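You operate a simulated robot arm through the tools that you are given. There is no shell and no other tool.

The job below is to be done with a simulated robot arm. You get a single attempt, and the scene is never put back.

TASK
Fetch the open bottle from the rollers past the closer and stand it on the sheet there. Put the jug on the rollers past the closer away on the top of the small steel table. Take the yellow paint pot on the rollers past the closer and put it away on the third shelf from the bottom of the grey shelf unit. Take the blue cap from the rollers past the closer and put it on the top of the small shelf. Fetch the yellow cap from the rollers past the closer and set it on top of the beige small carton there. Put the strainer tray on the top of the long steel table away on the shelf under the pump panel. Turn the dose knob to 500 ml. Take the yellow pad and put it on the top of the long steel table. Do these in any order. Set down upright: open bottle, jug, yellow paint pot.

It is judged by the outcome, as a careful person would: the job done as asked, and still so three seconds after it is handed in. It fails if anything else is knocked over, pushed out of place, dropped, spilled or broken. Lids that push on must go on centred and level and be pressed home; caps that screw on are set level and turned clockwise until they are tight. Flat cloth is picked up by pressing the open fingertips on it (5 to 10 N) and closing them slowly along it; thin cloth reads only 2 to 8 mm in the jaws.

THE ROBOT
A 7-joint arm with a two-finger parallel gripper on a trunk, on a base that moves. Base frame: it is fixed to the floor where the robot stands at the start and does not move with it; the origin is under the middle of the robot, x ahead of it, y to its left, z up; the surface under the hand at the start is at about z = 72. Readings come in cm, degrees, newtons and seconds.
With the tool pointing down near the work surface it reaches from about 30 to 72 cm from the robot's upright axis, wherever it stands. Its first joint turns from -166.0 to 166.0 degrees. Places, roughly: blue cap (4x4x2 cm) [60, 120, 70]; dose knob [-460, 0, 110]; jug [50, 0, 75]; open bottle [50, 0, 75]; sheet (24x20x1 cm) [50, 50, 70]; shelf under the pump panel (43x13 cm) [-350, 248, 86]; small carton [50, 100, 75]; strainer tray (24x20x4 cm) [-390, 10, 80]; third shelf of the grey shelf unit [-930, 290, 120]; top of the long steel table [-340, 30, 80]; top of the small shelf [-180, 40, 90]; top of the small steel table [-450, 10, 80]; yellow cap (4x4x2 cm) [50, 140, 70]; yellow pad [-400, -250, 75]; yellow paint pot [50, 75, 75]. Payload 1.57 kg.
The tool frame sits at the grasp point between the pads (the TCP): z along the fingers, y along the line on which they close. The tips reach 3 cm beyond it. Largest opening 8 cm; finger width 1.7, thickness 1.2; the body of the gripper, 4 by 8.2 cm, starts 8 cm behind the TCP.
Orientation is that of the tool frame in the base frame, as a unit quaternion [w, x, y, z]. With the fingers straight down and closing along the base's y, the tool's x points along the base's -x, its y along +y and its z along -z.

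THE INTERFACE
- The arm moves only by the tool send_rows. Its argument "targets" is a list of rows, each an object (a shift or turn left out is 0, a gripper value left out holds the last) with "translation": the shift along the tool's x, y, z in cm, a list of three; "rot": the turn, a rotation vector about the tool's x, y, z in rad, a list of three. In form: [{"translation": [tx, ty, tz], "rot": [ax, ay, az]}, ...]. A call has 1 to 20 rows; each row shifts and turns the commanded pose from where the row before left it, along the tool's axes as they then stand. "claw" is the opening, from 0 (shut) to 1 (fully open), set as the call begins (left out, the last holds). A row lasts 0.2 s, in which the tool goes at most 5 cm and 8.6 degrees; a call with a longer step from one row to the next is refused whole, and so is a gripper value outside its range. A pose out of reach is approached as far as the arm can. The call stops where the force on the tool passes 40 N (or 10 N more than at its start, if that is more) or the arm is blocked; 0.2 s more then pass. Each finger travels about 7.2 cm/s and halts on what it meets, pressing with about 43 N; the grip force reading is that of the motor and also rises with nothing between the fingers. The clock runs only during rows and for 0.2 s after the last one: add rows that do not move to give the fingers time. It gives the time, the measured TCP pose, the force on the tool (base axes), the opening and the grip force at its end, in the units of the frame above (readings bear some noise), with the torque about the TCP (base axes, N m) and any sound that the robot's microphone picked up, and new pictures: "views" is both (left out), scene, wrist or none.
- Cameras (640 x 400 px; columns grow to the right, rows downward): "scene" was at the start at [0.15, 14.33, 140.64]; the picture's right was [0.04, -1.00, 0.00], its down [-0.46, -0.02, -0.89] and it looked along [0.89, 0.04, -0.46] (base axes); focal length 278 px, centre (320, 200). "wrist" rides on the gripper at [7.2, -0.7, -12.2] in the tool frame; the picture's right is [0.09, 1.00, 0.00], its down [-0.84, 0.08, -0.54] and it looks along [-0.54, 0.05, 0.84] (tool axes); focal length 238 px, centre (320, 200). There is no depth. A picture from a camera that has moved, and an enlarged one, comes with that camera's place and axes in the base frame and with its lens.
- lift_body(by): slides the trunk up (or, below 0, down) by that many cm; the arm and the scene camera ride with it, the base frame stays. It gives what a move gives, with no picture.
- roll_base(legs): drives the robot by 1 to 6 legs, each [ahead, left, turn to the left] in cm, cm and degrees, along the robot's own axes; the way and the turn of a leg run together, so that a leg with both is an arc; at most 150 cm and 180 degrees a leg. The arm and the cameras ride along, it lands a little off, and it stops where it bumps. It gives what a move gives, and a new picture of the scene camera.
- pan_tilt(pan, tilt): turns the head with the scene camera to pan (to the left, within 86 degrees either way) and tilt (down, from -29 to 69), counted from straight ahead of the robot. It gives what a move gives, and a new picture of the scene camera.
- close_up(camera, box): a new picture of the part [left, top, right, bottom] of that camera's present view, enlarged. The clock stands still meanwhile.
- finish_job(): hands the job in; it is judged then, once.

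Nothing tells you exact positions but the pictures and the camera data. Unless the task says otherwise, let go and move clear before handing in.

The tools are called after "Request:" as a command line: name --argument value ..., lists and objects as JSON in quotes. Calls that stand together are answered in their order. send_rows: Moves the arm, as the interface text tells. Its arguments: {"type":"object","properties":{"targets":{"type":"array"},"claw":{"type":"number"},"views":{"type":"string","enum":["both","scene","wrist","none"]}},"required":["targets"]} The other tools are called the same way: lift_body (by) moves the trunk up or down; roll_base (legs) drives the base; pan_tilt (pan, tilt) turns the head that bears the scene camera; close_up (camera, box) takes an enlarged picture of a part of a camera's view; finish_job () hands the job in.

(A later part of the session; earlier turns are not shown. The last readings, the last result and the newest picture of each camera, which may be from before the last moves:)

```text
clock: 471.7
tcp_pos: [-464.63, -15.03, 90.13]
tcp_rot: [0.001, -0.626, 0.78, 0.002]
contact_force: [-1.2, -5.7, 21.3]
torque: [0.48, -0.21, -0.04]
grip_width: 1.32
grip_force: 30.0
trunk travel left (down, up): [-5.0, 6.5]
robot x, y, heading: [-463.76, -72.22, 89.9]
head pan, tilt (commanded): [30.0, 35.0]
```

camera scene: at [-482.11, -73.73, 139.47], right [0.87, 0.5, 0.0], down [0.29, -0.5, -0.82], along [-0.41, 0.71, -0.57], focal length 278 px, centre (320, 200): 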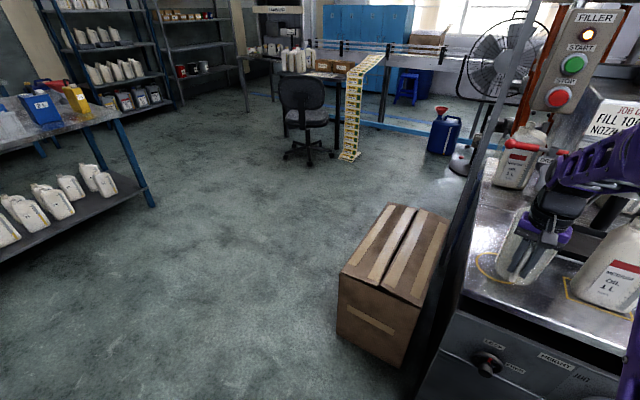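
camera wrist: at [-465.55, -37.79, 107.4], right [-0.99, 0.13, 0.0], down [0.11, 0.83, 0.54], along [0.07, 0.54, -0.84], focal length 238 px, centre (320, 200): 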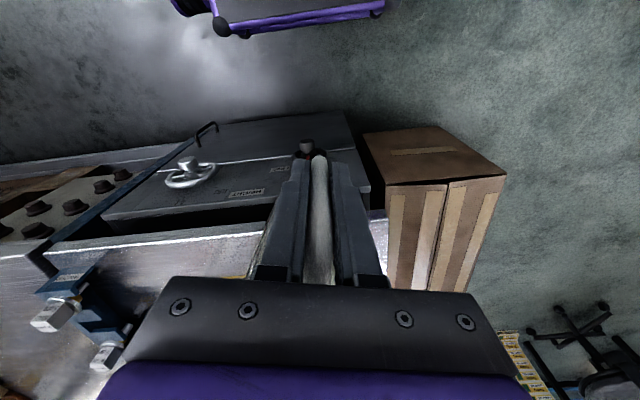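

Contact. I'll ease off slightly and release, opening just enough, then lift straight up... checking the drain above: the hand goes up beside it, so I'll back out along −y after opening.

Request:
send_rows --targets '[{"translation": [0, 0, -0.15]}, {"translation": [0, 0, -0.1]}, {"translation": [0, 0, 0]}]' --views "none"

Request:
send_rows --targets '[{"translation": [0, 0, 0]}, {"translation": [0, 0, 0]}, {"translation": [0, 0, 0]}]' --claw 0.5 --views "both"

```text
clock: 472.5
tcp_pos: [-464.64, -15.24, 90.25]
tcp_rot: [0.0, -0.626, 0.78, -0.001]
contact_force: [-0.7, 0.3, 6.5]
torque: [0.36, 0.0, 0.08]
grip_width: 1.28
grip_force: 29.5
trunk travel left (down, up): [-5.0, 6.5]
robot x, y, heading: [-464.08, -72.51, 89.8]
head pan, tilt (commanded): [30.0, 35.0]
```

```text
clock: 473.3
tcp_pos: [-464.53, -15.12, 90.24]
tcp_rot: [0.001, -0.626, 0.78, 0.0]
contact_force: [0.0, -0.6, 0.6]
torque: [0.01, -0.03, -0.06]
grip_width: 4.01
grip_force: 0.0
trunk travel left (down, up): [-5.0, 6.5]
robot x, y, heading: [-463.26, -72.5, 89.8]
head pan, tilt (commanded): [30.0, 35.0]
camera scene: at [-482.11, -73.74, 139.46], right [0.87, 0.5, 0.0], down [0.29, -0.5, -0.82], along [-0.41, 0.71, -0.57], focal length 278 px, centre (320, 200)
camera wrist: at [-465.48, -22.22, 102.35], right [-0.99, 0.12, 0.0], down [0.11, 0.83, 0.54], along [0.07, 0.54, -0.84], focal length 238 px, centre (320, 200)
```

scene: 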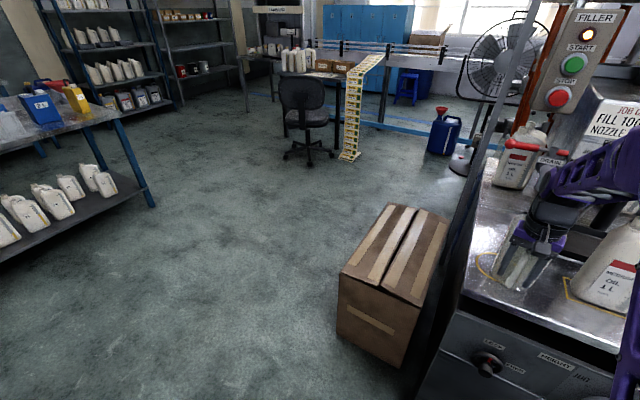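
wrist: 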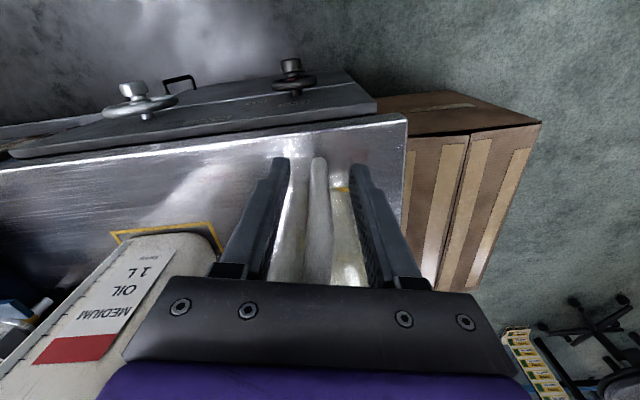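

Request:
send_rows --targets '[{"translation": [1, 0, 0]}, {"translation": [2, 0, 0]}, {"translation": [3, 0, 0]}, {"translation": [4, 0, 0]}, {"translation": [4, 0, -2]}, {"translation": [3, 0, -4]}, {"translation": [0, 0, -4]}, {"translation": [0, 0, -4]}, {"translation": [0, 0, 0]}]' --views "both"

Request:
close_up --camera "scene" --box '[440, 120, 640, 370]'

```text
clock: 475.3
tcp_pos: [-468.24, -31.77, 103.53]
tcp_rot: [-0.004, -0.627, 0.779, -0.008]
contact_force: [0.6, -0.6, -0.5]
torque: [0.0, -0.02, 0.01]
grip_width: 3.99
grip_force: 0.1
trunk travel left (down, up): [-5.0, 6.5]
robot x, y, heading: [-463.59, -72.23, 90.1]
head pan, tilt (commanded): [30.0, 35.0]
camera scene: at [-480.29, -72.72, 140.24], right [0.96, 0.28, 0.0], down [0.14, -0.48, -0.87], along [-0.25, 0.83, -0.5], focal length 278 px, centre (320, 200)
camera wrist: at [-469.2, -38.69, 115.85], right [-0.99, 0.12, 0.0], down [0.1, 0.84, 0.53], along [0.07, 0.52, -0.85], focal length 238 px, centre (320, 200)
```

scene: 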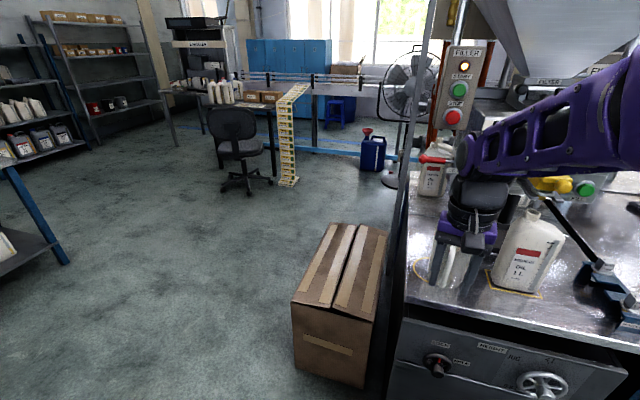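
wrist: 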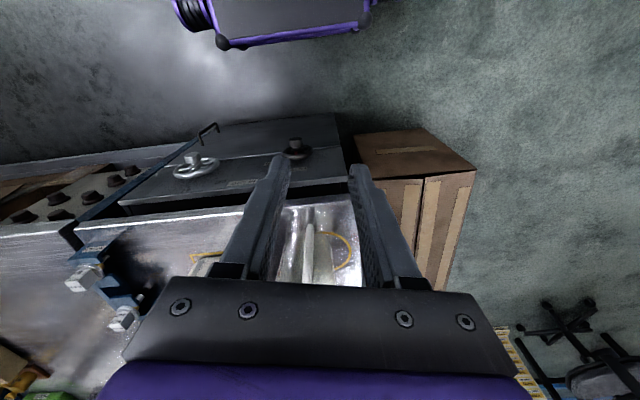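

```text
1.60 times, centred on (540, 245) of scene
camera zoom: at [-480.29, -72.72, 140.24], right [0.96, 0.28, 0.0], down [0.14, -0.48, -0.87], along [-0.25, 0.83, -0.5], focal length 446 px, centre (-32, 128)
```

zoom: 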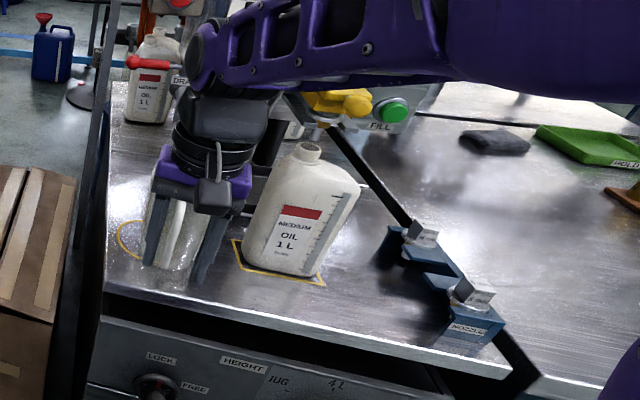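

The jug stands on the small steel table. Next, the yellow pad on the wall bench: I'll back away, turn around and approach the bench.

Request:
roll_base --legs '[[-40, 0, 0], [0, 0, 180], [40, 62, 0]]'

Request:
pan_tilt --pan 0 --tilt 25

Request:
close_up --camera "scene" --box '[160, 100, 480, 300]'

```text
clock: 491.3
tcp_pos: [-397.51, -192.56, 103.96]
tcp_rot: [-0.001, 0.779, 0.627, 0.001]
contact_force: [-0.7, 0.5, 0.2]
torque: [0.0, -0.01, 0.01]
grip_width: 3.99
grip_force: 0.0
trunk travel left (down, up): [-5.0, 6.5]
robot x, y, heading: [-402.34, -152.22, -89.8]
head pan, tilt (commanded): [30.0, 35.0]
camera scene: at [-386.03, -151.77, 140.03], right [-0.97, -0.25, 0.0], down [-0.13, 0.5, -0.85], along [0.21, -0.83, -0.52], focal length 278 px, centre (320, 200)
```

scene: 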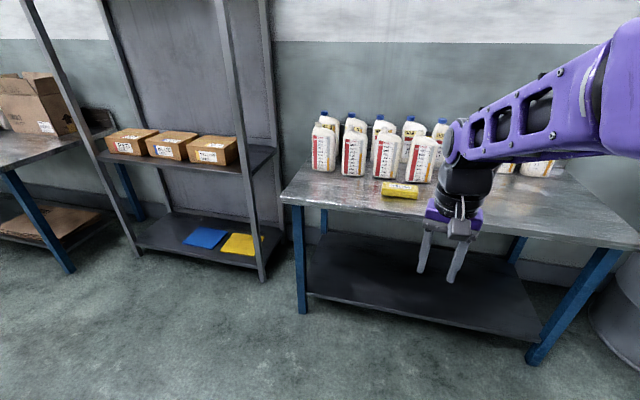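

```text
clock: 492.3
tcp_pos: [-397.71, -192.45, 104.03]
tcp_rot: [-0.001, 0.779, 0.627, 0.002]
contact_force: [-0.6, 0.6, 0.2]
torque: [-0.03, 0.0, 0.01]
grip_width: 4.02
grip_force: 0.0
trunk travel left (down, up): [-5.0, 6.5]
robot x, y, heading: [-402.4, -151.91, -90.0]
head pan, tilt (commanded): [0.0, 25.0]
camera scene: at [-388.24, -152.28, 141.04], right [-1.0, 0.0, 0.0], down [0.0, 0.42, -0.91], along [0.0, -0.91, -0.42], focal length 278 px, centre (320, 200)
```

scene: 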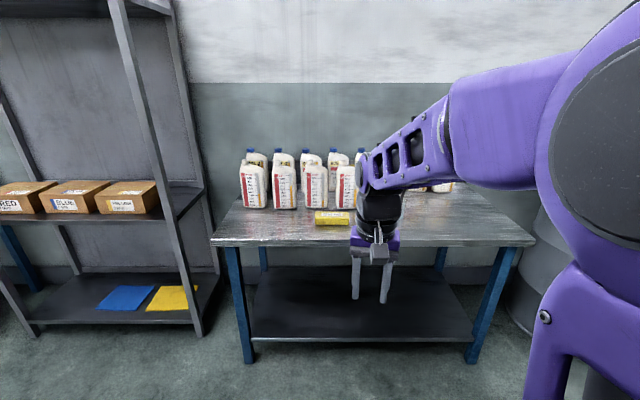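

```text
2.00 times, centred on (320, 200) of scene
camera zoom: at [-388.24, -152.28, 141.04], right [-1.0, 0.0, 0.0], down [0.0, 0.42, -0.91], along [0.0, -0.91, -0.42], focal length 557 px, centre (320, 200)
```

zoom: 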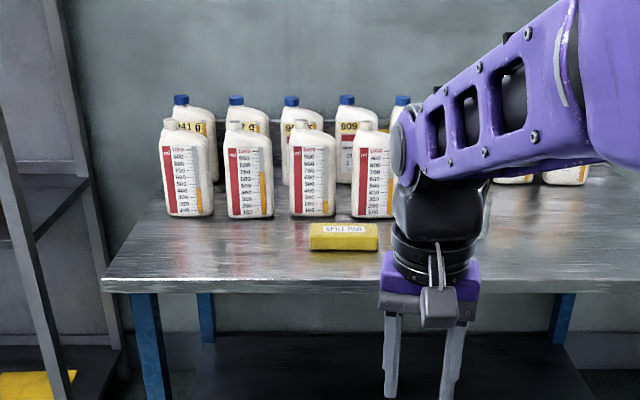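

The yellow "SPILL PAD" packet lies on the bench front. I'll straighten the hand, drive closer and view it from the wrist camera.

Request:
pan_tilt --pan 60 --tilt 30

Request:
send_rows --targets '[{"rot": [0, 0, -0.11]}, {"rot": [0, 0, -0.11]}, {"translation": [0, 0, -2]}, {"translation": [0, 0, 0]}]' --claw 1 --views "none"

Request:
roll_base --legs '[[36, 0, 0]]'

Request:
send_rows --targets '[{"translation": [0, 0, 0]}]' --views "wrist"

```text
clock: 493.6
tcp_pos: [-397.61, -192.53, 103.77]
tcp_rot: [-0.004, 0.779, 0.627, 0.003]
contact_force: [-0.4, -0.8, -0.7]
torque: [0.04, 0.02, -0.01]
grip_width: 3.99
grip_force: 0.1
trunk travel left (down, up): [-5.0, 6.5]
robot x, y, heading: [-402.33, -151.84, -90.1]
head pan, tilt (commanded): [60.0, 30.0]
camera scene: at [-385.63, -151.86, 140.86], right [-0.96, -0.29, 0.0], down [-0.13, 0.42, -0.9], along [0.26, -0.86, -0.44], focal length 278 px, centre (320, 200)
```

scene: 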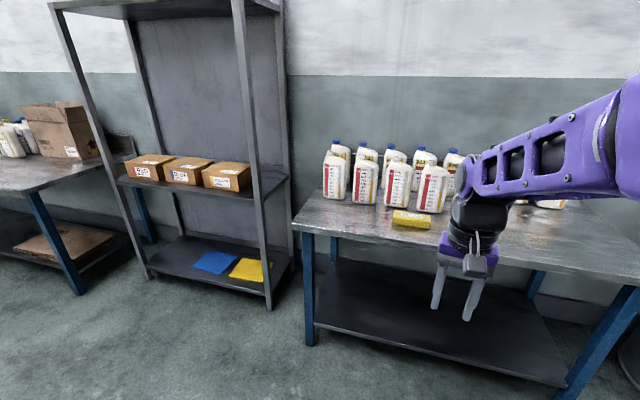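

```text
clock: 494.6
tcp_pos: [-397.54, -192.55, 105.56]
tcp_rot: [-0.006, 0.705, 0.71, 0.004]
contact_force: [0.4, 0.7, -0.1]
torque: [0.0, 0.01, 0.01]
grip_width: 8.01
grip_force: 0.2
trunk travel left (down, up): [-5.0, 6.5]
robot x, y, heading: [-402.29, -152.06, -90.0]
head pan, tilt (commanded): [60.0, 30.0]
```

```text
clock: 496.9
tcp_pos: [-397.7, -228.59, 105.74]
tcp_rot: [-0.004, 0.706, 0.708, 0.004]
contact_force: [0.8, 0.7, 0.7]
torque: [-0.02, -0.02, -0.01]
grip_width: 8.0
grip_force: 0.1
trunk travel left (down, up): [-5.0, 6.5]
robot x, y, heading: [-402.13, -188.23, -90.3]
head pan, tilt (commanded): [60.0, 30.0]
camera scene: at [-386.1, -187.95, 140.73], right [-0.97, -0.24, 0.0], down [-0.11, 0.44, -0.89], along [0.21, -0.87, -0.45], focal length 278 px, centre (320, 200)
```

scene: 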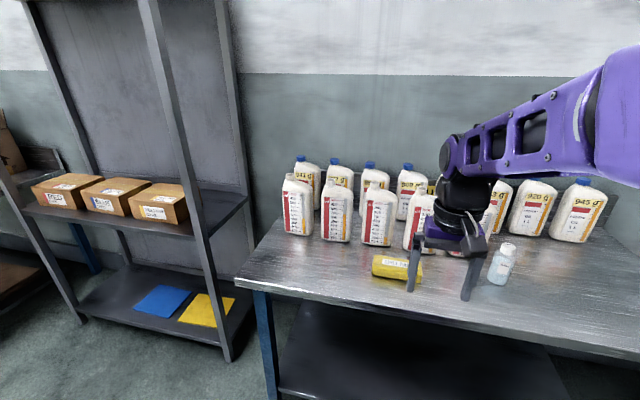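

```text
clock: 497.3
tcp_pos: [-397.78, -228.63, 105.58]
tcp_rot: [-0.007, 0.706, 0.708, 0.005]
contact_force: [-0.1, 0.3, -0.3]
torque: [0.02, -0.03, -0.04]
grip_width: 7.99
grip_force: 0.0
trunk travel left (down, up): [-5.0, 6.5]
robot x, y, heading: [-402.41, -188.05, -90.1]
head pan, tilt (commanded): [60.0, 30.0]
camera wrist: at [-398.41, -221.62, 117.82], right [1.0, 0.1, 0.0], down [0.08, -0.84, 0.53], along [0.05, -0.53, -0.85], focal length 238 px, centre (320, 200)
```

wrist: 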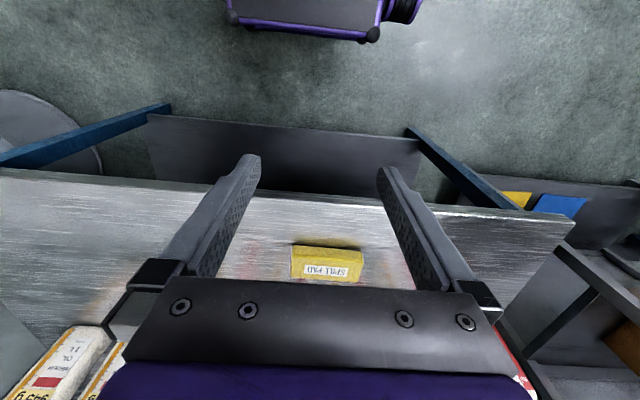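

The pad is at about [−393.5, −257, top 84], ~15 cm long in x. I'll move a bit closer and rotate the gripper 90° so it closes along y.

Request:
roll_base --legs '[[9, 0, 0]]'

Request:
send_rows --targets '[{"rot": [-0.011, -0.001, 0.143]}, {"rot": [0, 0, 0.143]}, {"rot": [0, 0, 0.143]}, {"rot": [0, 0, 0.143]}, {"rot": [0, 0, 0.143]}, {"rot": [0, 0, 0.143]}, {"rot": [0, 0, 0.143]}, {"rot": [0, 0, 0.143]}, {"rot": [0, 0, 0.143]}, {"rot": [0, 0, 0.143]}, {"rot": [0, 0, 0.141]}, {"translation": [0, 3, 0]}, {"translation": [0, 4, 0]}, {"translation": [0, 4, 0]}, {"translation": [0, 0, 0]}]' --claw 1 --views "wrist"

```text
clock: 498.4
tcp_pos: [-397.75, -237.51, 105.58]
tcp_rot: [-0.006, 0.705, 0.709, 0.005]
contact_force: [0.1, 0.4, 0.1]
torque: [0.04, 0.01, 0.01]
grip_width: 8.0
grip_force: 0.1
trunk travel left (down, up): [-5.0, 6.5]
robot x, y, heading: [-402.35, -196.8, -90.3]
head pan, tilt (commanded): [60.0, 30.0]
camera scene: at [-386.03, -196.82, 140.65], right [-0.97, -0.25, 0.0], down [-0.11, 0.45, -0.89], along [0.22, -0.86, -0.46], focal length 278 px, centre (320, 200)
```

scene: 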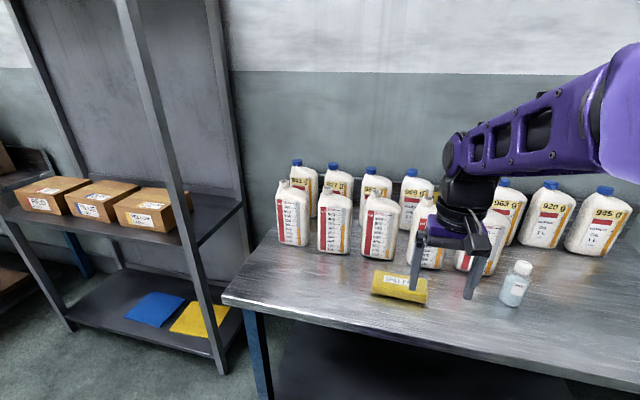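

```text
clock: 501.6
tcp_pos: [-397.67, -248.66, 105.51]
tcp_rot: [-0.007, 1.0, 0.003, 0.006]
contact_force: [0.6, -0.4, -0.3]
torque: [-0.01, -0.03, 0.05]
grip_width: 7.98
grip_force: 0.0
trunk travel left (down, up): [-5.0, 6.5]
robot x, y, heading: [-402.56, -197.03, -90.1]
head pan, tilt (commanded): [60.0, 30.0]
camera wrist: at [-390.62, -248.04, 117.68], right [0.1, -1.0, -0.01], down [-0.84, -0.09, 0.53], along [-0.53, -0.04, -0.85], focal length 238 px, centre (320, 200)
```

wrist: 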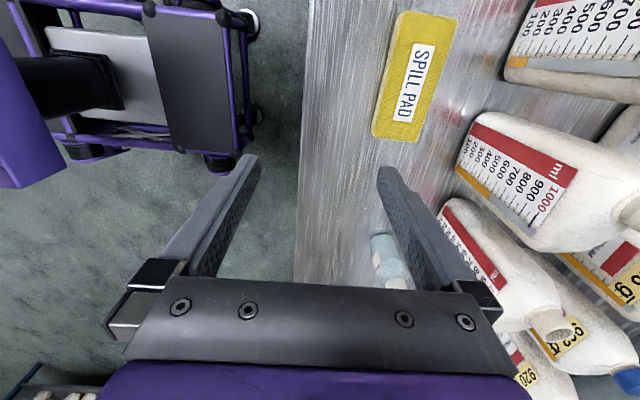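

The pad is about 14 × 7.3 cm, centred near (−393, −259.6). I'll go above it and check alignment.

Request:
send_rows --targets '[{"translation": [1.5, 3, 0], "rot": [-0.014, -0.012, 0]}, {"translation": [1.5, 4, 1]}, {"translation": [1.7, 3.9, 2]}, {"translation": [0, 0, 4]}, {"translation": [0, 0, 3]}, {"translation": [0, 0, 3]}, {"translation": [0, 0, 1]}, {"translation": [0, 0, 0]}, {"translation": [0, 0, 0]}]' --claw 1 --views "wrist"

Request:
close_up --camera "wrist" --box '[220, 40, 420, 220]'

```text
clock: 503.6
tcp_pos: [-392.92, -259.44, 91.45]
tcp_rot: [0.001, 1.0, 0.003, -0.001]
contact_force: [0.7, 0.0, -0.9]
torque: [-0.02, -0.01, 0.0]
grip_width: 8.01
grip_force: 0.1
trunk travel left (down, up): [-5.0, 6.5]
robot x, y, heading: [-402.19, -196.62, -90.3]
head pan, tilt (commanded): [60.0, 30.0]
camera wrist: at [-385.71, -258.75, 103.58], right [0.1, -1.0, 0.0], down [-0.84, -0.08, 0.54], along [-0.54, -0.05, -0.84], focal length 238 px, centre (320, 200)
```

wrist: 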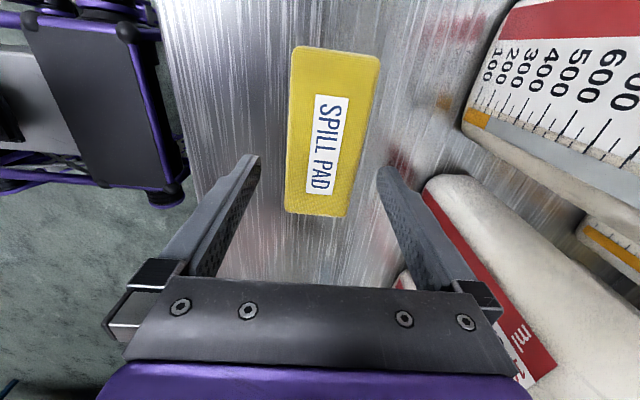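

```text
2.22 times, centred on (320, 130) of wrist
camera zoom: at [-385.71, -258.75, 103.58], right [0.1, -1.0, 0.0], down [-0.84, -0.08, 0.54], along [-0.54, -0.05, -0.84], focal length 530 px, centre (320, 356)
```

zoom: 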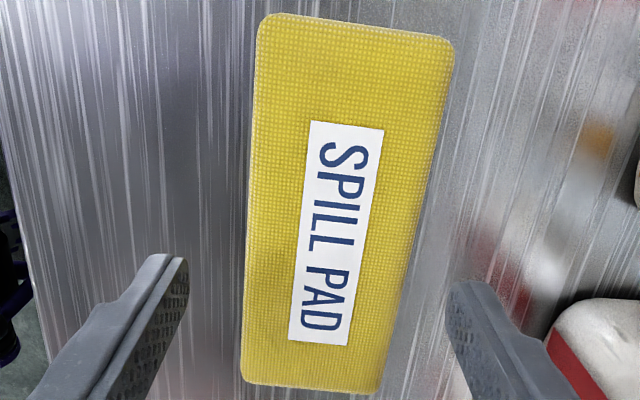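

Request:
send_rows --targets '[{"translation": [0.6, 0.35, 1]}, {"translation": [0, 0, 2]}, {"translation": [0, 0, 1.5]}, {"translation": [0, 0, 1]}, {"translation": [0, 0, 0]}]' --claw 1 --views "wrist"

```text
clock: 504.8
tcp_pos: [-392.37, -259.66, 85.86]
tcp_rot: [0.0, 1.0, 0.002, -0.001]
contact_force: [-0.4, -0.4, 0.0]
torque: [-0.02, 0.0, -0.03]
grip_width: 8.02
grip_force: 0.0
trunk travel left (down, up): [-5.0, 6.5]
robot x, y, heading: [-401.93, -197.13, -90.2]
head pan, tilt (commanded): [60.0, 30.0]
camera wrist: at [-385.12, -259.0, 98.04], right [0.1, -1.0, 0.0], down [-0.84, -0.08, 0.54], along [-0.54, -0.05, -0.84], focal length 238 px, centre (320, 200)
```

wrist: 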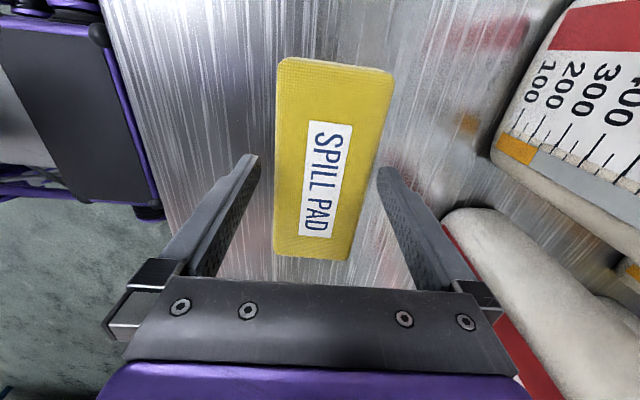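

Request:
send_rows --targets '[{"translation": [0, 0, 0.4]}, {"translation": [0, 0, 0.4]}, {"translation": [0, 0, 0.3]}, {"translation": [0, 0, 0]}]' --claw 1 --views "none"

```text
clock: 505.8
tcp_pos: [-392.24, -259.78, 84.83]
tcp_rot: [0.0, 1.0, 0.002, -0.001]
contact_force: [-0.2, 0.2, -0.4]
torque: [-0.03, -0.01, 0.01]
grip_width: 8.0
grip_force: 0.0
trunk travel left (down, up): [-5.0, 6.5]
robot x, y, heading: [-402.35, -197.05, -89.7]
head pan, tilt (commanded): [60.0, 30.0]
```

Request:
send_rows --targets '[{"translation": [0, 0, 0.3]}, {"translation": [0, 0, 0.3]}, {"translation": [0, 0, 0]}]' --claw 1 --views "wrist"

Request:
close_up --camera "wrist" --box '[220, 40, 420, 280]'

```text
clock: 506.6
tcp_pos: [-392.32, -259.72, 84.16]
tcp_rot: [0.001, 1.0, 0.003, 0.0]
contact_force: [0.3, 0.5, 0.2]
torque: [0.02, 0.0, 0.02]
grip_width: 7.99
grip_force: 0.0
trunk travel left (down, up): [-5.0, 6.5]
robot x, y, heading: [-402.21, -197.15, -90.0]
head pan, tilt (commanded): [60.0, 30.0]
camera wrist: at [-385.11, -259.09, 96.34], right [0.1, -1.0, 0.0], down [-0.84, -0.08, 0.54], along [-0.54, -0.05, -0.84], focal length 238 px, centre (320, 200)
```

wrist: 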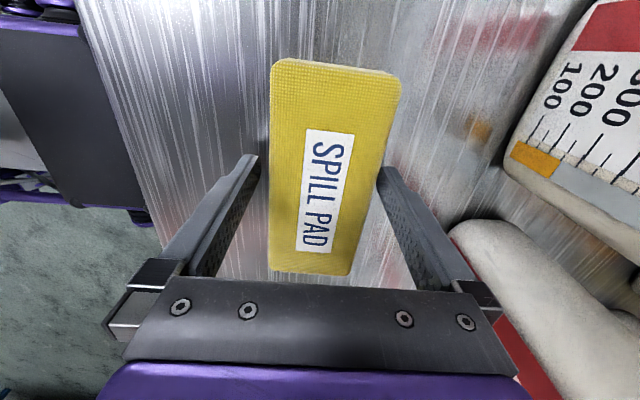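

```text
1.67 times, centred on (320, 160) of wrist
camera zoom: at [-385.11, -259.09, 96.34], right [0.1, -1.0, 0.0], down [-0.84, -0.08, 0.54], along [-0.54, -0.05, -0.84], focal length 397 px, centre (320, 267)
```

zoom: 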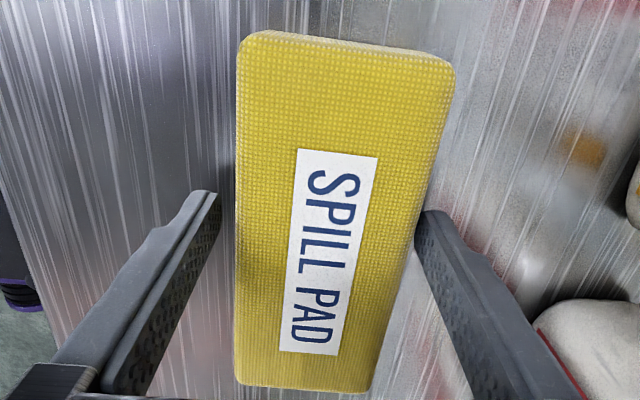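

Fingertips are beside the pad near the bench. Closing.

Request:
send_rows --targets '[{"translation": [0, 0.2, 0]}, {"translation": [0, 0, 0]}, {"translation": [0, 0, 0]}, {"translation": [0, 0, 0]}, {"translation": [0, 0, 0]}]' --claw 0 --views "none"

Request:
send_rows --targets '[{"translation": [0, 0, -0.5]}, {"translation": [0, 0, -1]}, {"translation": [0, 0, -1.5]}, {"translation": [0, 0, -1]}, {"translation": [0, 0, 0]}]' --views "wrist"

```text
clock: 507.8
tcp_pos: [-392.29, -259.95, 84.16]
tcp_rot: [0.002, 1.0, 0.003, -0.001]
contact_force: [2.2, -0.7, 1.8]
torque: [0.0, -0.01, -0.07]
grip_width: 6.68
grip_force: 43.0
trunk travel left (down, up): [-5.0, 6.5]
robot x, y, heading: [-402.23, -197.1, -90.2]
head pan, tilt (commanded): [60.0, 30.0]
```

```text
clock: 509.0
tcp_pos: [-392.23, -259.91, 88.16]
tcp_rot: [0.001, 1.0, 0.002, -0.001]
contact_force: [-0.2, 0.5, -1.6]
torque: [0.02, 0.01, 0.01]
grip_width: 6.68
grip_force: 43.6
trunk travel left (down, up): [-5.0, 6.5]
robot x, y, heading: [-402.39, -196.64, -89.9]
head pan, tilt (commanded): [60.0, 30.0]
camera wrist: at [-385.1, -259.24, 100.39], right [0.1, -1.0, 0.0], down [-0.84, -0.08, 0.54], along [-0.54, -0.05, -0.84], focal length 238 px, centre (320, 200)
```

wrist: 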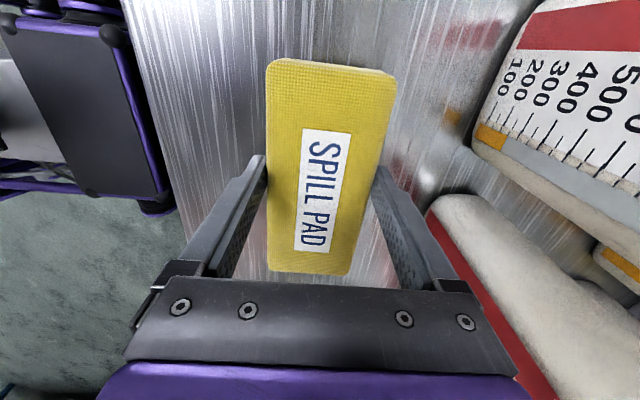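

The pad is held. I'll raise and retract it, then turn around to the long steel table.

Request:
send_rows --targets '[{"translation": [0, 0, -3]}, {"translation": [0, 0, -4]}, {"translation": [0, -1, -4]}, {"translation": [0, -3, -4]}, {"translation": [0, -4, -1]}, {"translation": [-1, -4, 0]}, {"translation": [-2, -4, 0]}, {"translation": [-3, -3, 0]}, {"translation": [0, 0, 0]}]' --views "none"

Request:
roll_base --legs '[[-70, 0, 0], [0, 0, 180], [30, -10, 0]]'

Request:
send_rows --targets '[{"translation": [0, 0, 0]}]' --views "wrist"

```text
clock: 511.0
tcp_pos: [-398.27, -240.98, 104.31]
tcp_rot: [0.0, 1.0, 0.002, -0.002]
contact_force: [0.9, -0.2, -0.5]
torque: [0.0, -0.01, -0.05]
grip_width: 6.67
grip_force: 43.0
trunk travel left (down, up): [-5.0, 6.5]
robot x, y, heading: [-402.58, -197.01, -89.9]
head pan, tilt (commanded): [60.0, 30.0]
```

```text
clock: 524.2
tcp_pos: [-398.33, -52.09, 104.23]
tcp_rot: [0.0, -0.018, 1.0, 0.001]
contact_force: [0.3, -0.5, -1.0]
torque: [-0.03, 0.03, -0.01]
grip_width: 6.69
grip_force: 43.0
trunk travel left (down, up): [-5.0, 6.5]
robot x, y, heading: [-393.18, -95.89, 91.8]
head pan, tilt (commanded): [60.0, 30.0]
camera scene: at [-414.8, -101.34, 140.24], right [0.47, 0.88, 0.0], down [0.44, -0.24, -0.87], along [-0.76, 0.41, -0.5], focal length 278 px, centre (320, 200)
```

scene: 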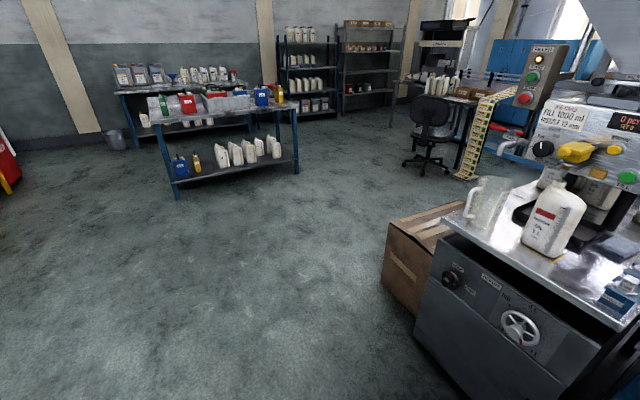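

```text
clock: 524.6
tcp_pos: [-398.37, -52.05, 104.16]
tcp_rot: [0.001, -0.017, 1.0, 0.002]
contact_force: [0.2, -0.7, -0.4]
torque: [0.0, 0.01, 0.04]
grip_width: 6.7
grip_force: 42.9
trunk travel left (down, up): [-5.0, 6.5]
robot x, y, heading: [-392.96, -96.15, 91.4]
head pan, tilt (commanded): [60.0, 30.0]
camera wrist: at [-405.5, -53.03, 116.34], right [-0.13, 0.99, 0.0], down [0.83, 0.11, 0.54], along [0.54, 0.07, -0.84], focal length 238 px, centre (320, 200)
```

wrist: 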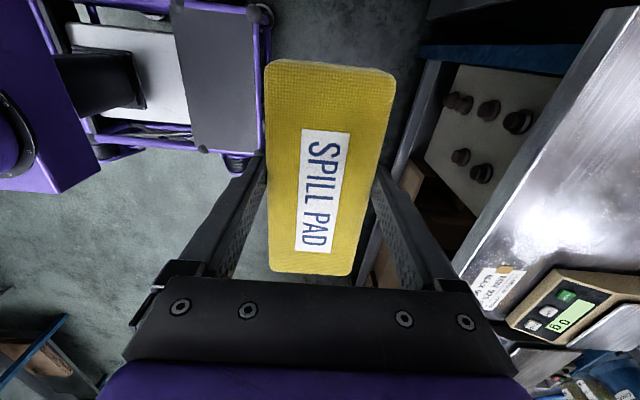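

Request:
roll_base --legs '[[29, -3, -1.5]]'

Request:
send_rows --targets '[{"translation": [0, 3, 0]}, {"translation": [0, 4, 0]}, {"translation": [0, 4, 0]}, {"translation": [0, 4, 0]}, {"translation": [0, 4, 0]}, {"translation": [0, 0, 0]}]' --views "wrist"

```text
clock: 526.6
tcp_pos: [-394.67, -22.77, 104.22]
tcp_rot: [0.001, -0.005, 1.0, 0.001]
contact_force: [0.0, 0.1, -0.9]
torque: [0.01, 0.02, 0.0]
grip_width: 6.72
grip_force: 42.9
trunk travel left (down, up): [-5.0, 6.5]
robot x, y, heading: [-390.49, -67.1, 90.3]
head pan, tilt (commanded): [60.0, 30.0]
camera scene: at [-412.36, -71.63, 140.24], right [0.5, 0.87, 0.0], down [0.43, -0.25, -0.87], along [-0.75, 0.43, -0.5], focal length 278 px, centre (320, 200)
```

scene: 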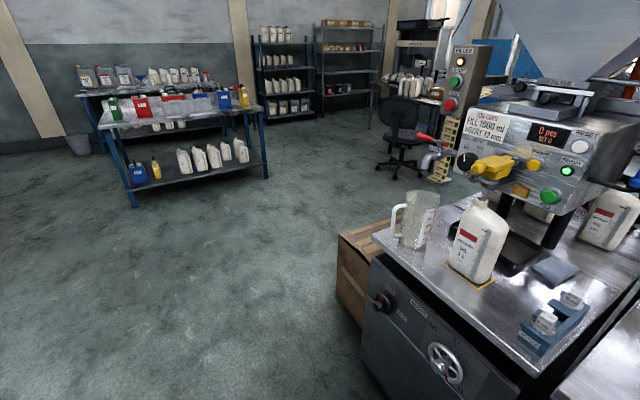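

```text
clock: 528.0
tcp_pos: [-394.83, -3.75, 104.31]
tcp_rot: [0.001, -0.005, 1.0, 0.0]
contact_force: [0.1, -0.1, -1.2]
torque: [0.0, -0.01, 0.01]
grip_width: 6.69
grip_force: 43.5
trunk travel left (down, up): [-5.0, 6.5]
robot x, y, heading: [-390.53, -67.18, 90.1]
head pan, tilt (commanded): [60.0, 30.0]
camera wrist: at [-402.08, -4.5, 116.35], right [-0.1, 0.99, 0.0], down [0.83, 0.09, 0.54], along [0.54, 0.06, -0.84], focal length 238 px, centre (320, 200)
```

wrist: 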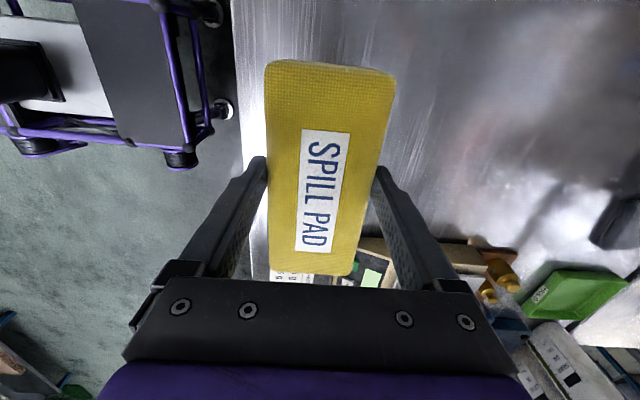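

The area where the tray was is clear. Lowering the pad there.

Request:
send_rows --targets '[{"translation": [0, 3, 2]}, {"translation": [0, 0, 4]}, {"translation": [0, 0, 4]}, {"translation": [0, 0, 4]}, {"translation": [0, 0, 3]}, {"translation": [0, 0, 1.5]}, {"translation": [0, 0, 0]}]' --views "wrist"

Request:
send_rows --targets '[{"translation": [0, 0, 0.5]}, {"translation": [0, 0, 0.4]}, {"translation": [0, 0, 0.3]}, {"translation": [0, 0, 0.3]}, {"translation": [0, 0, 0]}]' --views "none"

```text
clock: 529.6
tcp_pos: [-394.81, -0.8, 85.68]
tcp_rot: [0.001, -0.005, 1.0, 0.001]
contact_force: [0.3, -0.2, -0.5]
torque: [0.03, 0.02, 0.01]
grip_width: 6.69
grip_force: 43.1
trunk travel left (down, up): [-5.0, 6.5]
robot x, y, heading: [-390.91, -67.02, 90.2]
head pan, tilt (commanded): [60.0, 30.0]
camera wrist: at [-402.07, -1.56, 97.84], right [-0.1, 0.99, 0.0], down [0.83, 0.08, 0.54], along [0.54, 0.06, -0.84], focal length 238 px, centre (320, 200)
```

wrist: 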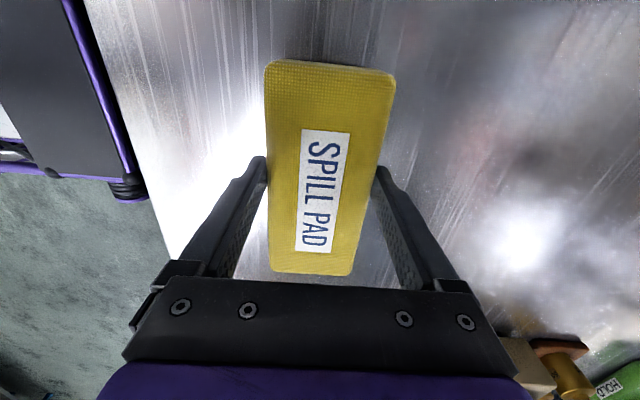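

```text
clock: 530.8
tcp_pos: [-394.8, -0.86, 84.25]
tcp_rot: [0.001, -0.004, 1.0, 0.001]
contact_force: [-0.6, -0.4, -0.9]
torque: [0.0, 0.02, -0.05]
grip_width: 6.69
grip_force: 43.0
trunk travel left (down, up): [-5.0, 6.5]
robot x, y, heading: [-390.66, -66.7, 90.2]
head pan, tilt (commanded): [60.0, 30.0]
```

Request:
send_rows --targets '[{"translation": [0, 0, 0.3]}, {"translation": [0, 0, 0.3]}, {"translation": [0, 0, 0.3]}, {"translation": [0, 0, 0]}]' --views "none"

```text
clock: 531.8
tcp_pos: [-394.75, -0.73, 83.73]
tcp_rot: [0.001, -0.005, 1.0, 0.005]
contact_force: [1.5, -0.3, 32.8]
torque: [-0.46, -0.02, -0.05]
grip_width: 6.7
grip_force: 42.9
trunk travel left (down, up): [-5.0, 6.5]
robot x, y, heading: [-390.95, -66.94, 90.4]
head pan, tilt (commanded): [60.0, 30.0]
```

Contact. Ease off, release, and lift.

Request:
send_rows --targets '[{"translation": [0, 0, -0.2]}, {"translation": [0, 0, -0.2]}, {"translation": [0, 0, 0]}]' --views "none"

Request:
send_rows --targets '[{"translation": [0, 0, 0]}, {"translation": [0, 0, 0]}, {"translation": [0, 0, -1]}, {"translation": [0, 0, -3]}, {"translation": [0, 0, -4]}, {"translation": [0, 0, -4]}, {"translation": [0, -3, -4]}, {"translation": [0, -4, -2]}, {"translation": [0, -4, 0]}, {"translation": [0, -4, 0]}, {"translation": [0, -4, 0]}, {"translation": [0, -4, 0]}, {"translation": [0, 0, 0]}]' --claw 1 --views "wrist"

```text
clock: 532.6
tcp_pos: [-394.88, -0.85, 83.62]
tcp_rot: [0.001, -0.005, 1.0, 0.0]
contact_force: [0.0, 6.3, 14.0]
torque: [0.56, 0.1, -0.08]
grip_width: 6.71
grip_force: 42.8
trunk travel left (down, up): [-5.0, 6.5]
robot x, y, heading: [-390.7, -67.28, 90.3]
head pan, tilt (commanded): [60.0, 30.0]
```

```text
clock: 535.4
tcp_pos: [-394.45, -23.96, 101.66]
tcp_rot: [0.001, -0.004, 1.0, 0.001]
contact_force: [0.5, 0.0, -0.9]
torque: [0.0, 0.04, 0.0]
grip_width: 8.01
grip_force: 0.1
trunk travel left (down, up): [-5.0, 6.5]
robot x, y, heading: [-390.66, -66.9, 90.0]
head pan, tilt (commanded): [60.0, 30.0]
camera wrist: at [-401.73, -24.72, 113.81], right [-0.1, 0.99, 0.0], down [0.83, 0.08, 0.54], along [0.54, 0.06, -0.84], focal length 238 px, centre (320, 200)
```

wrist: 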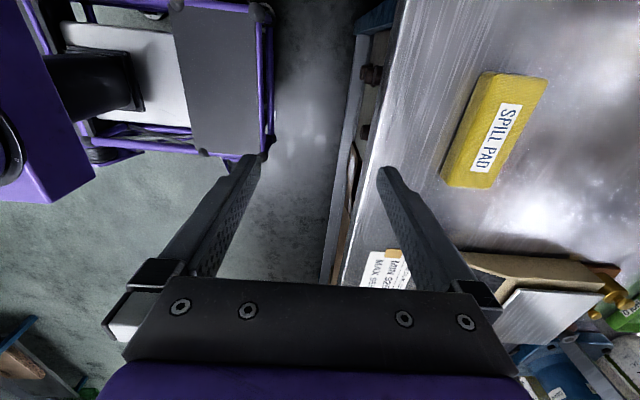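

The pad lies on the long steel table. Last item: the paint pot. I'll reset the gripper orientation and drive back to the rollers.

Request:
send_rows --targets '[{"rot": [0, 0, -0.143]}, {"rot": [0, 0, -0.143]}, {"rot": [0, 0, -0.143]}, {"rot": [0, 0, -0.143]}, {"rot": [0, 0, -0.143]}, {"rot": [0, 0, -0.143]}, {"rot": [0, 0, -0.143]}, {"rot": [0, 0, -0.143]}, {"rot": [0, 0, -0.143]}, {"rot": [0, 0, -0.143]}, {"rot": [0, 0, -0.141]}, {"translation": [0, 0, -3]}, {"translation": [0, 0, 0]}]' --claw 1 --views "none"

Request:
roll_base --legs '[[-30, 0, 0], [0, -120, 0], [0, -120, 0], [0, -118, 0]]'

Request:
roll_base --legs '[[90, 0, 0], [85, 0, 0], [0, 0, -90]]'

```text
clock: 538.2
tcp_pos: [-394.69, -23.91, 104.71]
tcp_rot: [-0.001, 0.711, -0.704, 0.0]
contact_force: [1.1, 0.0, 0.4]
torque: [-0.01, 0.02, 0.01]
grip_width: 8.02
grip_force: 0.1
trunk travel left (down, up): [-5.0, 6.5]
robot x, y, heading: [-390.55, -67.06, 90.5]
head pan, tilt (commanded): [60.0, 30.0]
```

```text
clock: 574.1
tcp_pos: [-37.62, -53.41, 104.79]
tcp_rot: [-0.001, 0.709, -0.705, 0.0]
contact_force: [0.6, -0.4, -0.2]
torque: [0.0, 0.0, 0.02]
grip_width: 8.01
grip_force: 0.1
trunk travel left (down, up): [-5.0, 6.5]
robot x, y, heading: [-33.61, -96.26, 90.2]
head pan, tilt (commanded): [60.0, 30.0]
camera scene: at [-55.45, -100.98, 140.24], right [0.5, 0.87, 0.0], down [0.43, -0.25, -0.87], along [-0.75, 0.43, -0.5], focal length 278 px, centre (320, 200)
```

scene: 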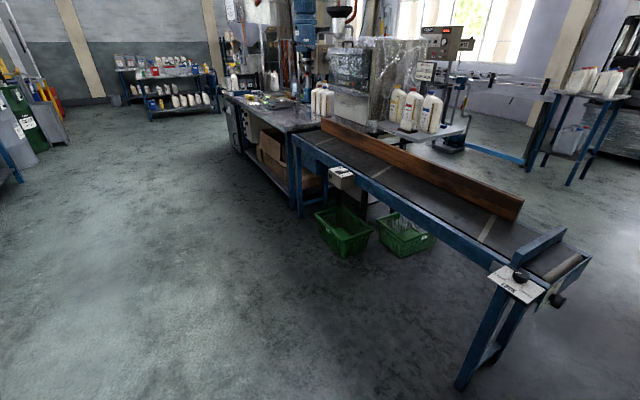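

```text
clock: 586.8
tcp_pos: [9.44, 82.85, 104.74]
tcp_rot: [0.001, -0.011, 1.0, -0.001]
contact_force: [0.5, -0.3, 0.4]
torque: [0.01, 0.05, -0.01]
grip_width: 7.99
grip_force: 0.1
trunk travel left (down, up): [-5.0, 6.5]
robot x, y, heading: [-33.77, 78.14, 1.1]
head pan, tilt (commanded): [60.0, 30.0]
camera scene: at [-38.32, 100.03, 140.24], right [0.87, -0.49, 0.0], down [-0.24, -0.44, -0.87], along [0.42, 0.76, -0.5], focal length 278 px, centre (320, 200)
```

scene: 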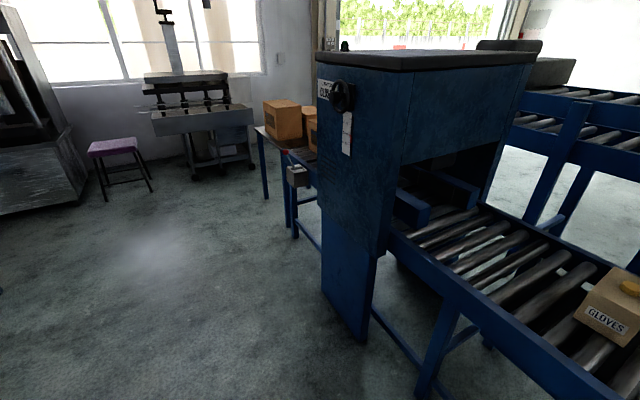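

Request:
roll_base --legs '[[0, 6, -1.1], [30, 0, 0]]'

Request:
pan_tilt --pan 10 --tilt 35

Request:
send_rows --targets '[{"translation": [0, 0, 0]}]' --views "wrist"

```text
clock: 589.7
tcp_pos: [39.52, 88.26, 104.79]
tcp_rot: [0.001, -0.003, 1.0, -0.001]
contact_force: [-0.6, 1.2, -0.3]
torque: [-0.02, 0.02, 0.04]
grip_width: 8.0
grip_force: 0.1
trunk travel left (down, up): [-5.0, 6.5]
robot x, y, heading: [-3.25, 84.32, -0.2]
head pan, tilt (commanded): [60.0, 30.0]
camera scene: at [-7.99, 106.05, 140.24], right [0.87, -0.5, 0.0], down [-0.25, -0.43, -0.87], along [0.43, 0.75, -0.5], focal length 278 px, centre (320, 200)
```

scene: 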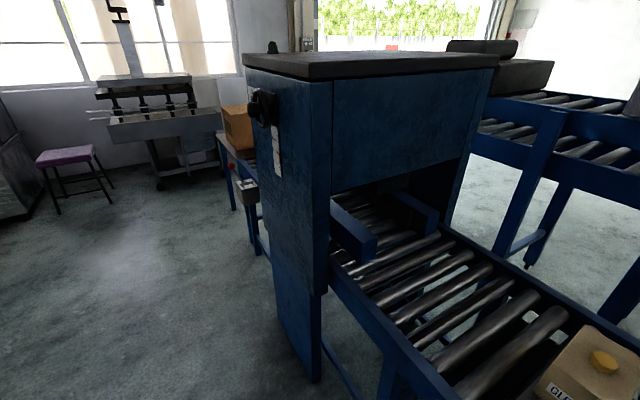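

```text
clock: 590.9
tcp_pos: [39.44, 88.18, 104.64]
tcp_rot: [0.0, -0.001, 1.0, -0.001]
contact_force: [0.0, -0.2, 0.3]
torque: [0.01, 0.01, 0.0]
grip_width: 7.98
grip_force: 0.0
trunk travel left (down, up): [-5.0, 6.5]
robot x, y, heading: [-3.42, 84.03, -0.3]
head pan, tilt (commanded): [10.0, 35.0]
camera scene: at [-5.19, 103.31, 139.81], right [0.57, -0.82, 0.0], down [-0.45, -0.31, -0.84], along [0.69, 0.48, -0.54], focal length 278 px, centre (320, 200)
```

scene: 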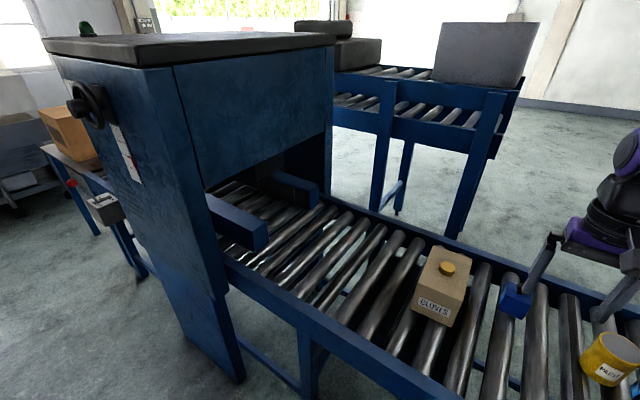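

```text
clock: 591.3
tcp_pos: [39.54, 88.25, 104.66]
tcp_rot: [0.0, -0.001, 1.0, -0.001]
contact_force: [0.4, 0.1, -0.3]
torque: [-0.03, 0.03, -0.04]
grip_width: 8.0
grip_force: 0.0
trunk travel left (down, up): [-5.0, 6.5]
robot x, y, heading: [-3.48, 84.24, -0.1]
head pan, tilt (commanded): [10.0, 35.0]
camera wrist: at [32.38, 87.53, 116.82], right [-0.1, 1.0, 0.0], down [0.84, 0.08, 0.54], along [0.54, 0.05, -0.84], focal length 238 px, centre (320, 200)
```

wrist: 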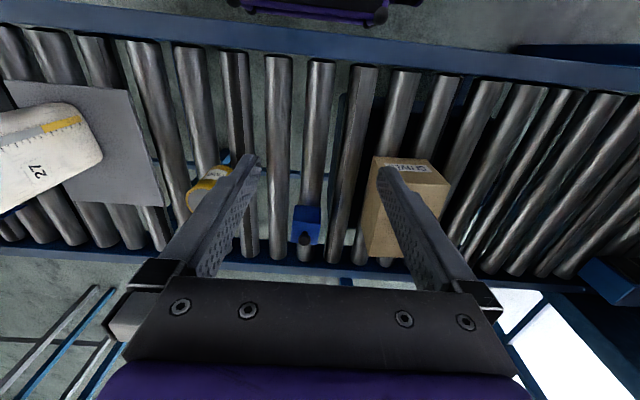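

Request:
send_rows --targets '[{"translation": [0, -3, 0]}, {"translation": [0, -4, 0]}, {"translation": [0, -4, 0]}, {"translation": [0, -4, 0]}, {"translation": [0, -3, 0]}, {"translation": [0, 0, 0]}, {"translation": [0, 0, 0]}]' --claw 1 --views "both"

Request:
close_up --camera "wrist" --box '[240, 140, 400, 260]'

```text
clock: 592.9
tcp_pos: [39.72, 70.2, 104.87]
tcp_rot: [0.001, -0.002, 1.0, -0.001]
contact_force: [0.0, -0.6, 1.1]
torque: [0.0, 0.02, 0.0]
grip_width: 8.03
grip_force: 0.0
trunk travel left (down, up): [-5.0, 6.5]
robot x, y, heading: [-3.67, 83.99, -0.2]
head pan, tilt (commanded): [10.0, 35.0]
camera scene: at [-3.84, 99.74, 139.47], right [0.17, -0.98, 0.0], down [-0.56, -0.1, -0.82], along [0.81, 0.14, -0.57], focal length 278 px, centre (320, 200)
camera wrist: at [32.46, 69.48, 116.92], right [-0.1, 1.0, 0.0], down [0.84, 0.08, 0.54], along [0.54, 0.05, -0.84], focal length 238 px, centre (320, 200)
```

scene: 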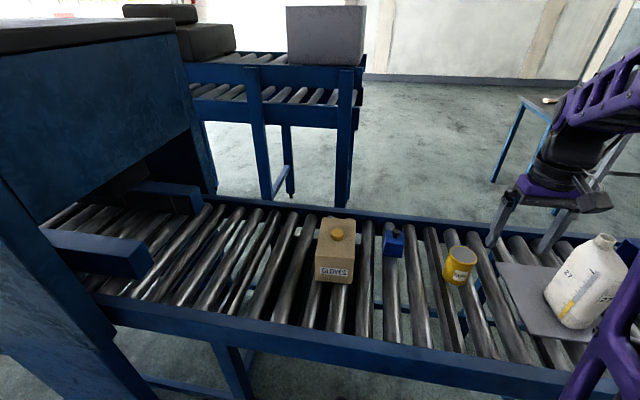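
wrist: 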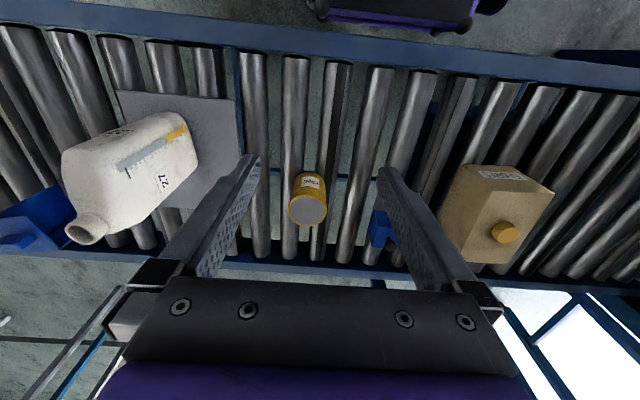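

```text
3.33 times, centred on (320, 200) of wrist
camera zoom: at [32.46, 69.48, 116.92], right [-0.1, 1.0, 0.0], down [0.84, 0.08, 0.54], along [0.54, 0.05, -0.84], focal length 794 px, centre (320, 200)
```

zoom: 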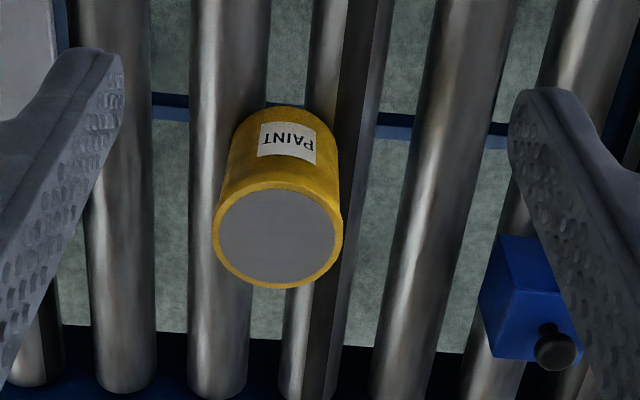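

The pot is at about [58.2, 69.5], 7.2 cm diameter, 9 cm tall. Since it must go onto a shelf at z≈120, I'll grasp it from the side with the tool pitched 45° forward.

Request:
pan_tilt --pan 70 --tilt 25

Request:
send_rows --targets '[{"translation": [-2, -0.7, 1]}, {"translation": [-2, 0, 2]}, {"rot": [0, -0.131, 0]}, {"rot": [0, -0.131, 0]}, {"rot": [0, -0.131, 0]}, {"rot": [0, -0.131, 0]}, {"rot": [0, -0.131, 0]}, {"rot": [0, -0.131, 0]}, {"translation": [0, 0, 0]}, {"translation": [0, 0, 0]}]' --claw 1 --views "wrist"

```text
clock: 594.2
tcp_pos: [39.67, 70.17, 104.83]
tcp_rot: [0.001, -0.002, 1.0, -0.001]
contact_force: [-1.1, -0.1, 0.0]
torque: [-0.01, -0.04, 0.01]
grip_width: 7.98
grip_force: 0.1
trunk travel left (down, up): [-5.0, 6.5]
robot x, y, heading: [-3.53, 84.59, 0.0]
head pan, tilt (commanded): [70.0, 25.0]
camera scene: at [-9.35, 106.88, 141.04], right [0.94, -0.34, 0.0], down [-0.15, -0.4, -0.91], along [0.31, 0.85, -0.42], focal length 278 px, centre (320, 200)
```

scene: 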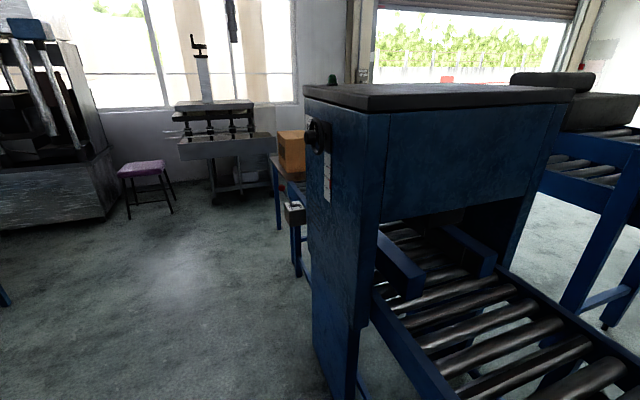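

```text
clock: 596.4
tcp_pos: [43.65, 69.57, 101.64]
tcp_rot: [0.383, -0.003, 0.924, 0.0]
contact_force: [0.3, -0.2, -0.2]
torque: [0.04, -0.02, 0.0]
grip_width: 8.01
grip_force: 0.0
trunk travel left (down, up): [-5.0, 6.5]
robot x, y, heading: [-3.71, 84.13, -0.1]
head pan, tilt (commanded): [70.0, 25.0]
camera wrist: at [29.92, 68.81, 105.22], right [-0.07, 1.0, -0.07], down [0.21, 0.08, 0.98], along [0.98, 0.05, -0.21], focal length 238 px, centre (320, 200)
```

wrist: 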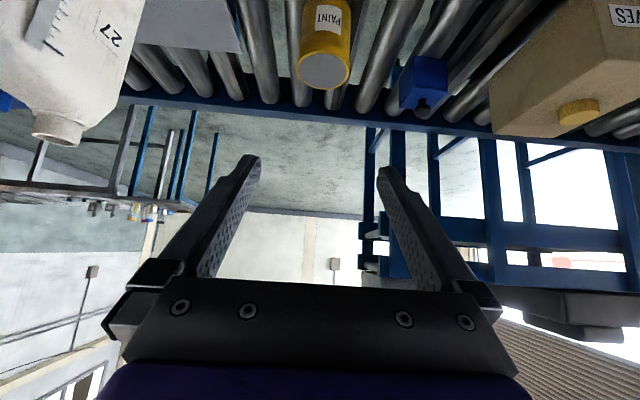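

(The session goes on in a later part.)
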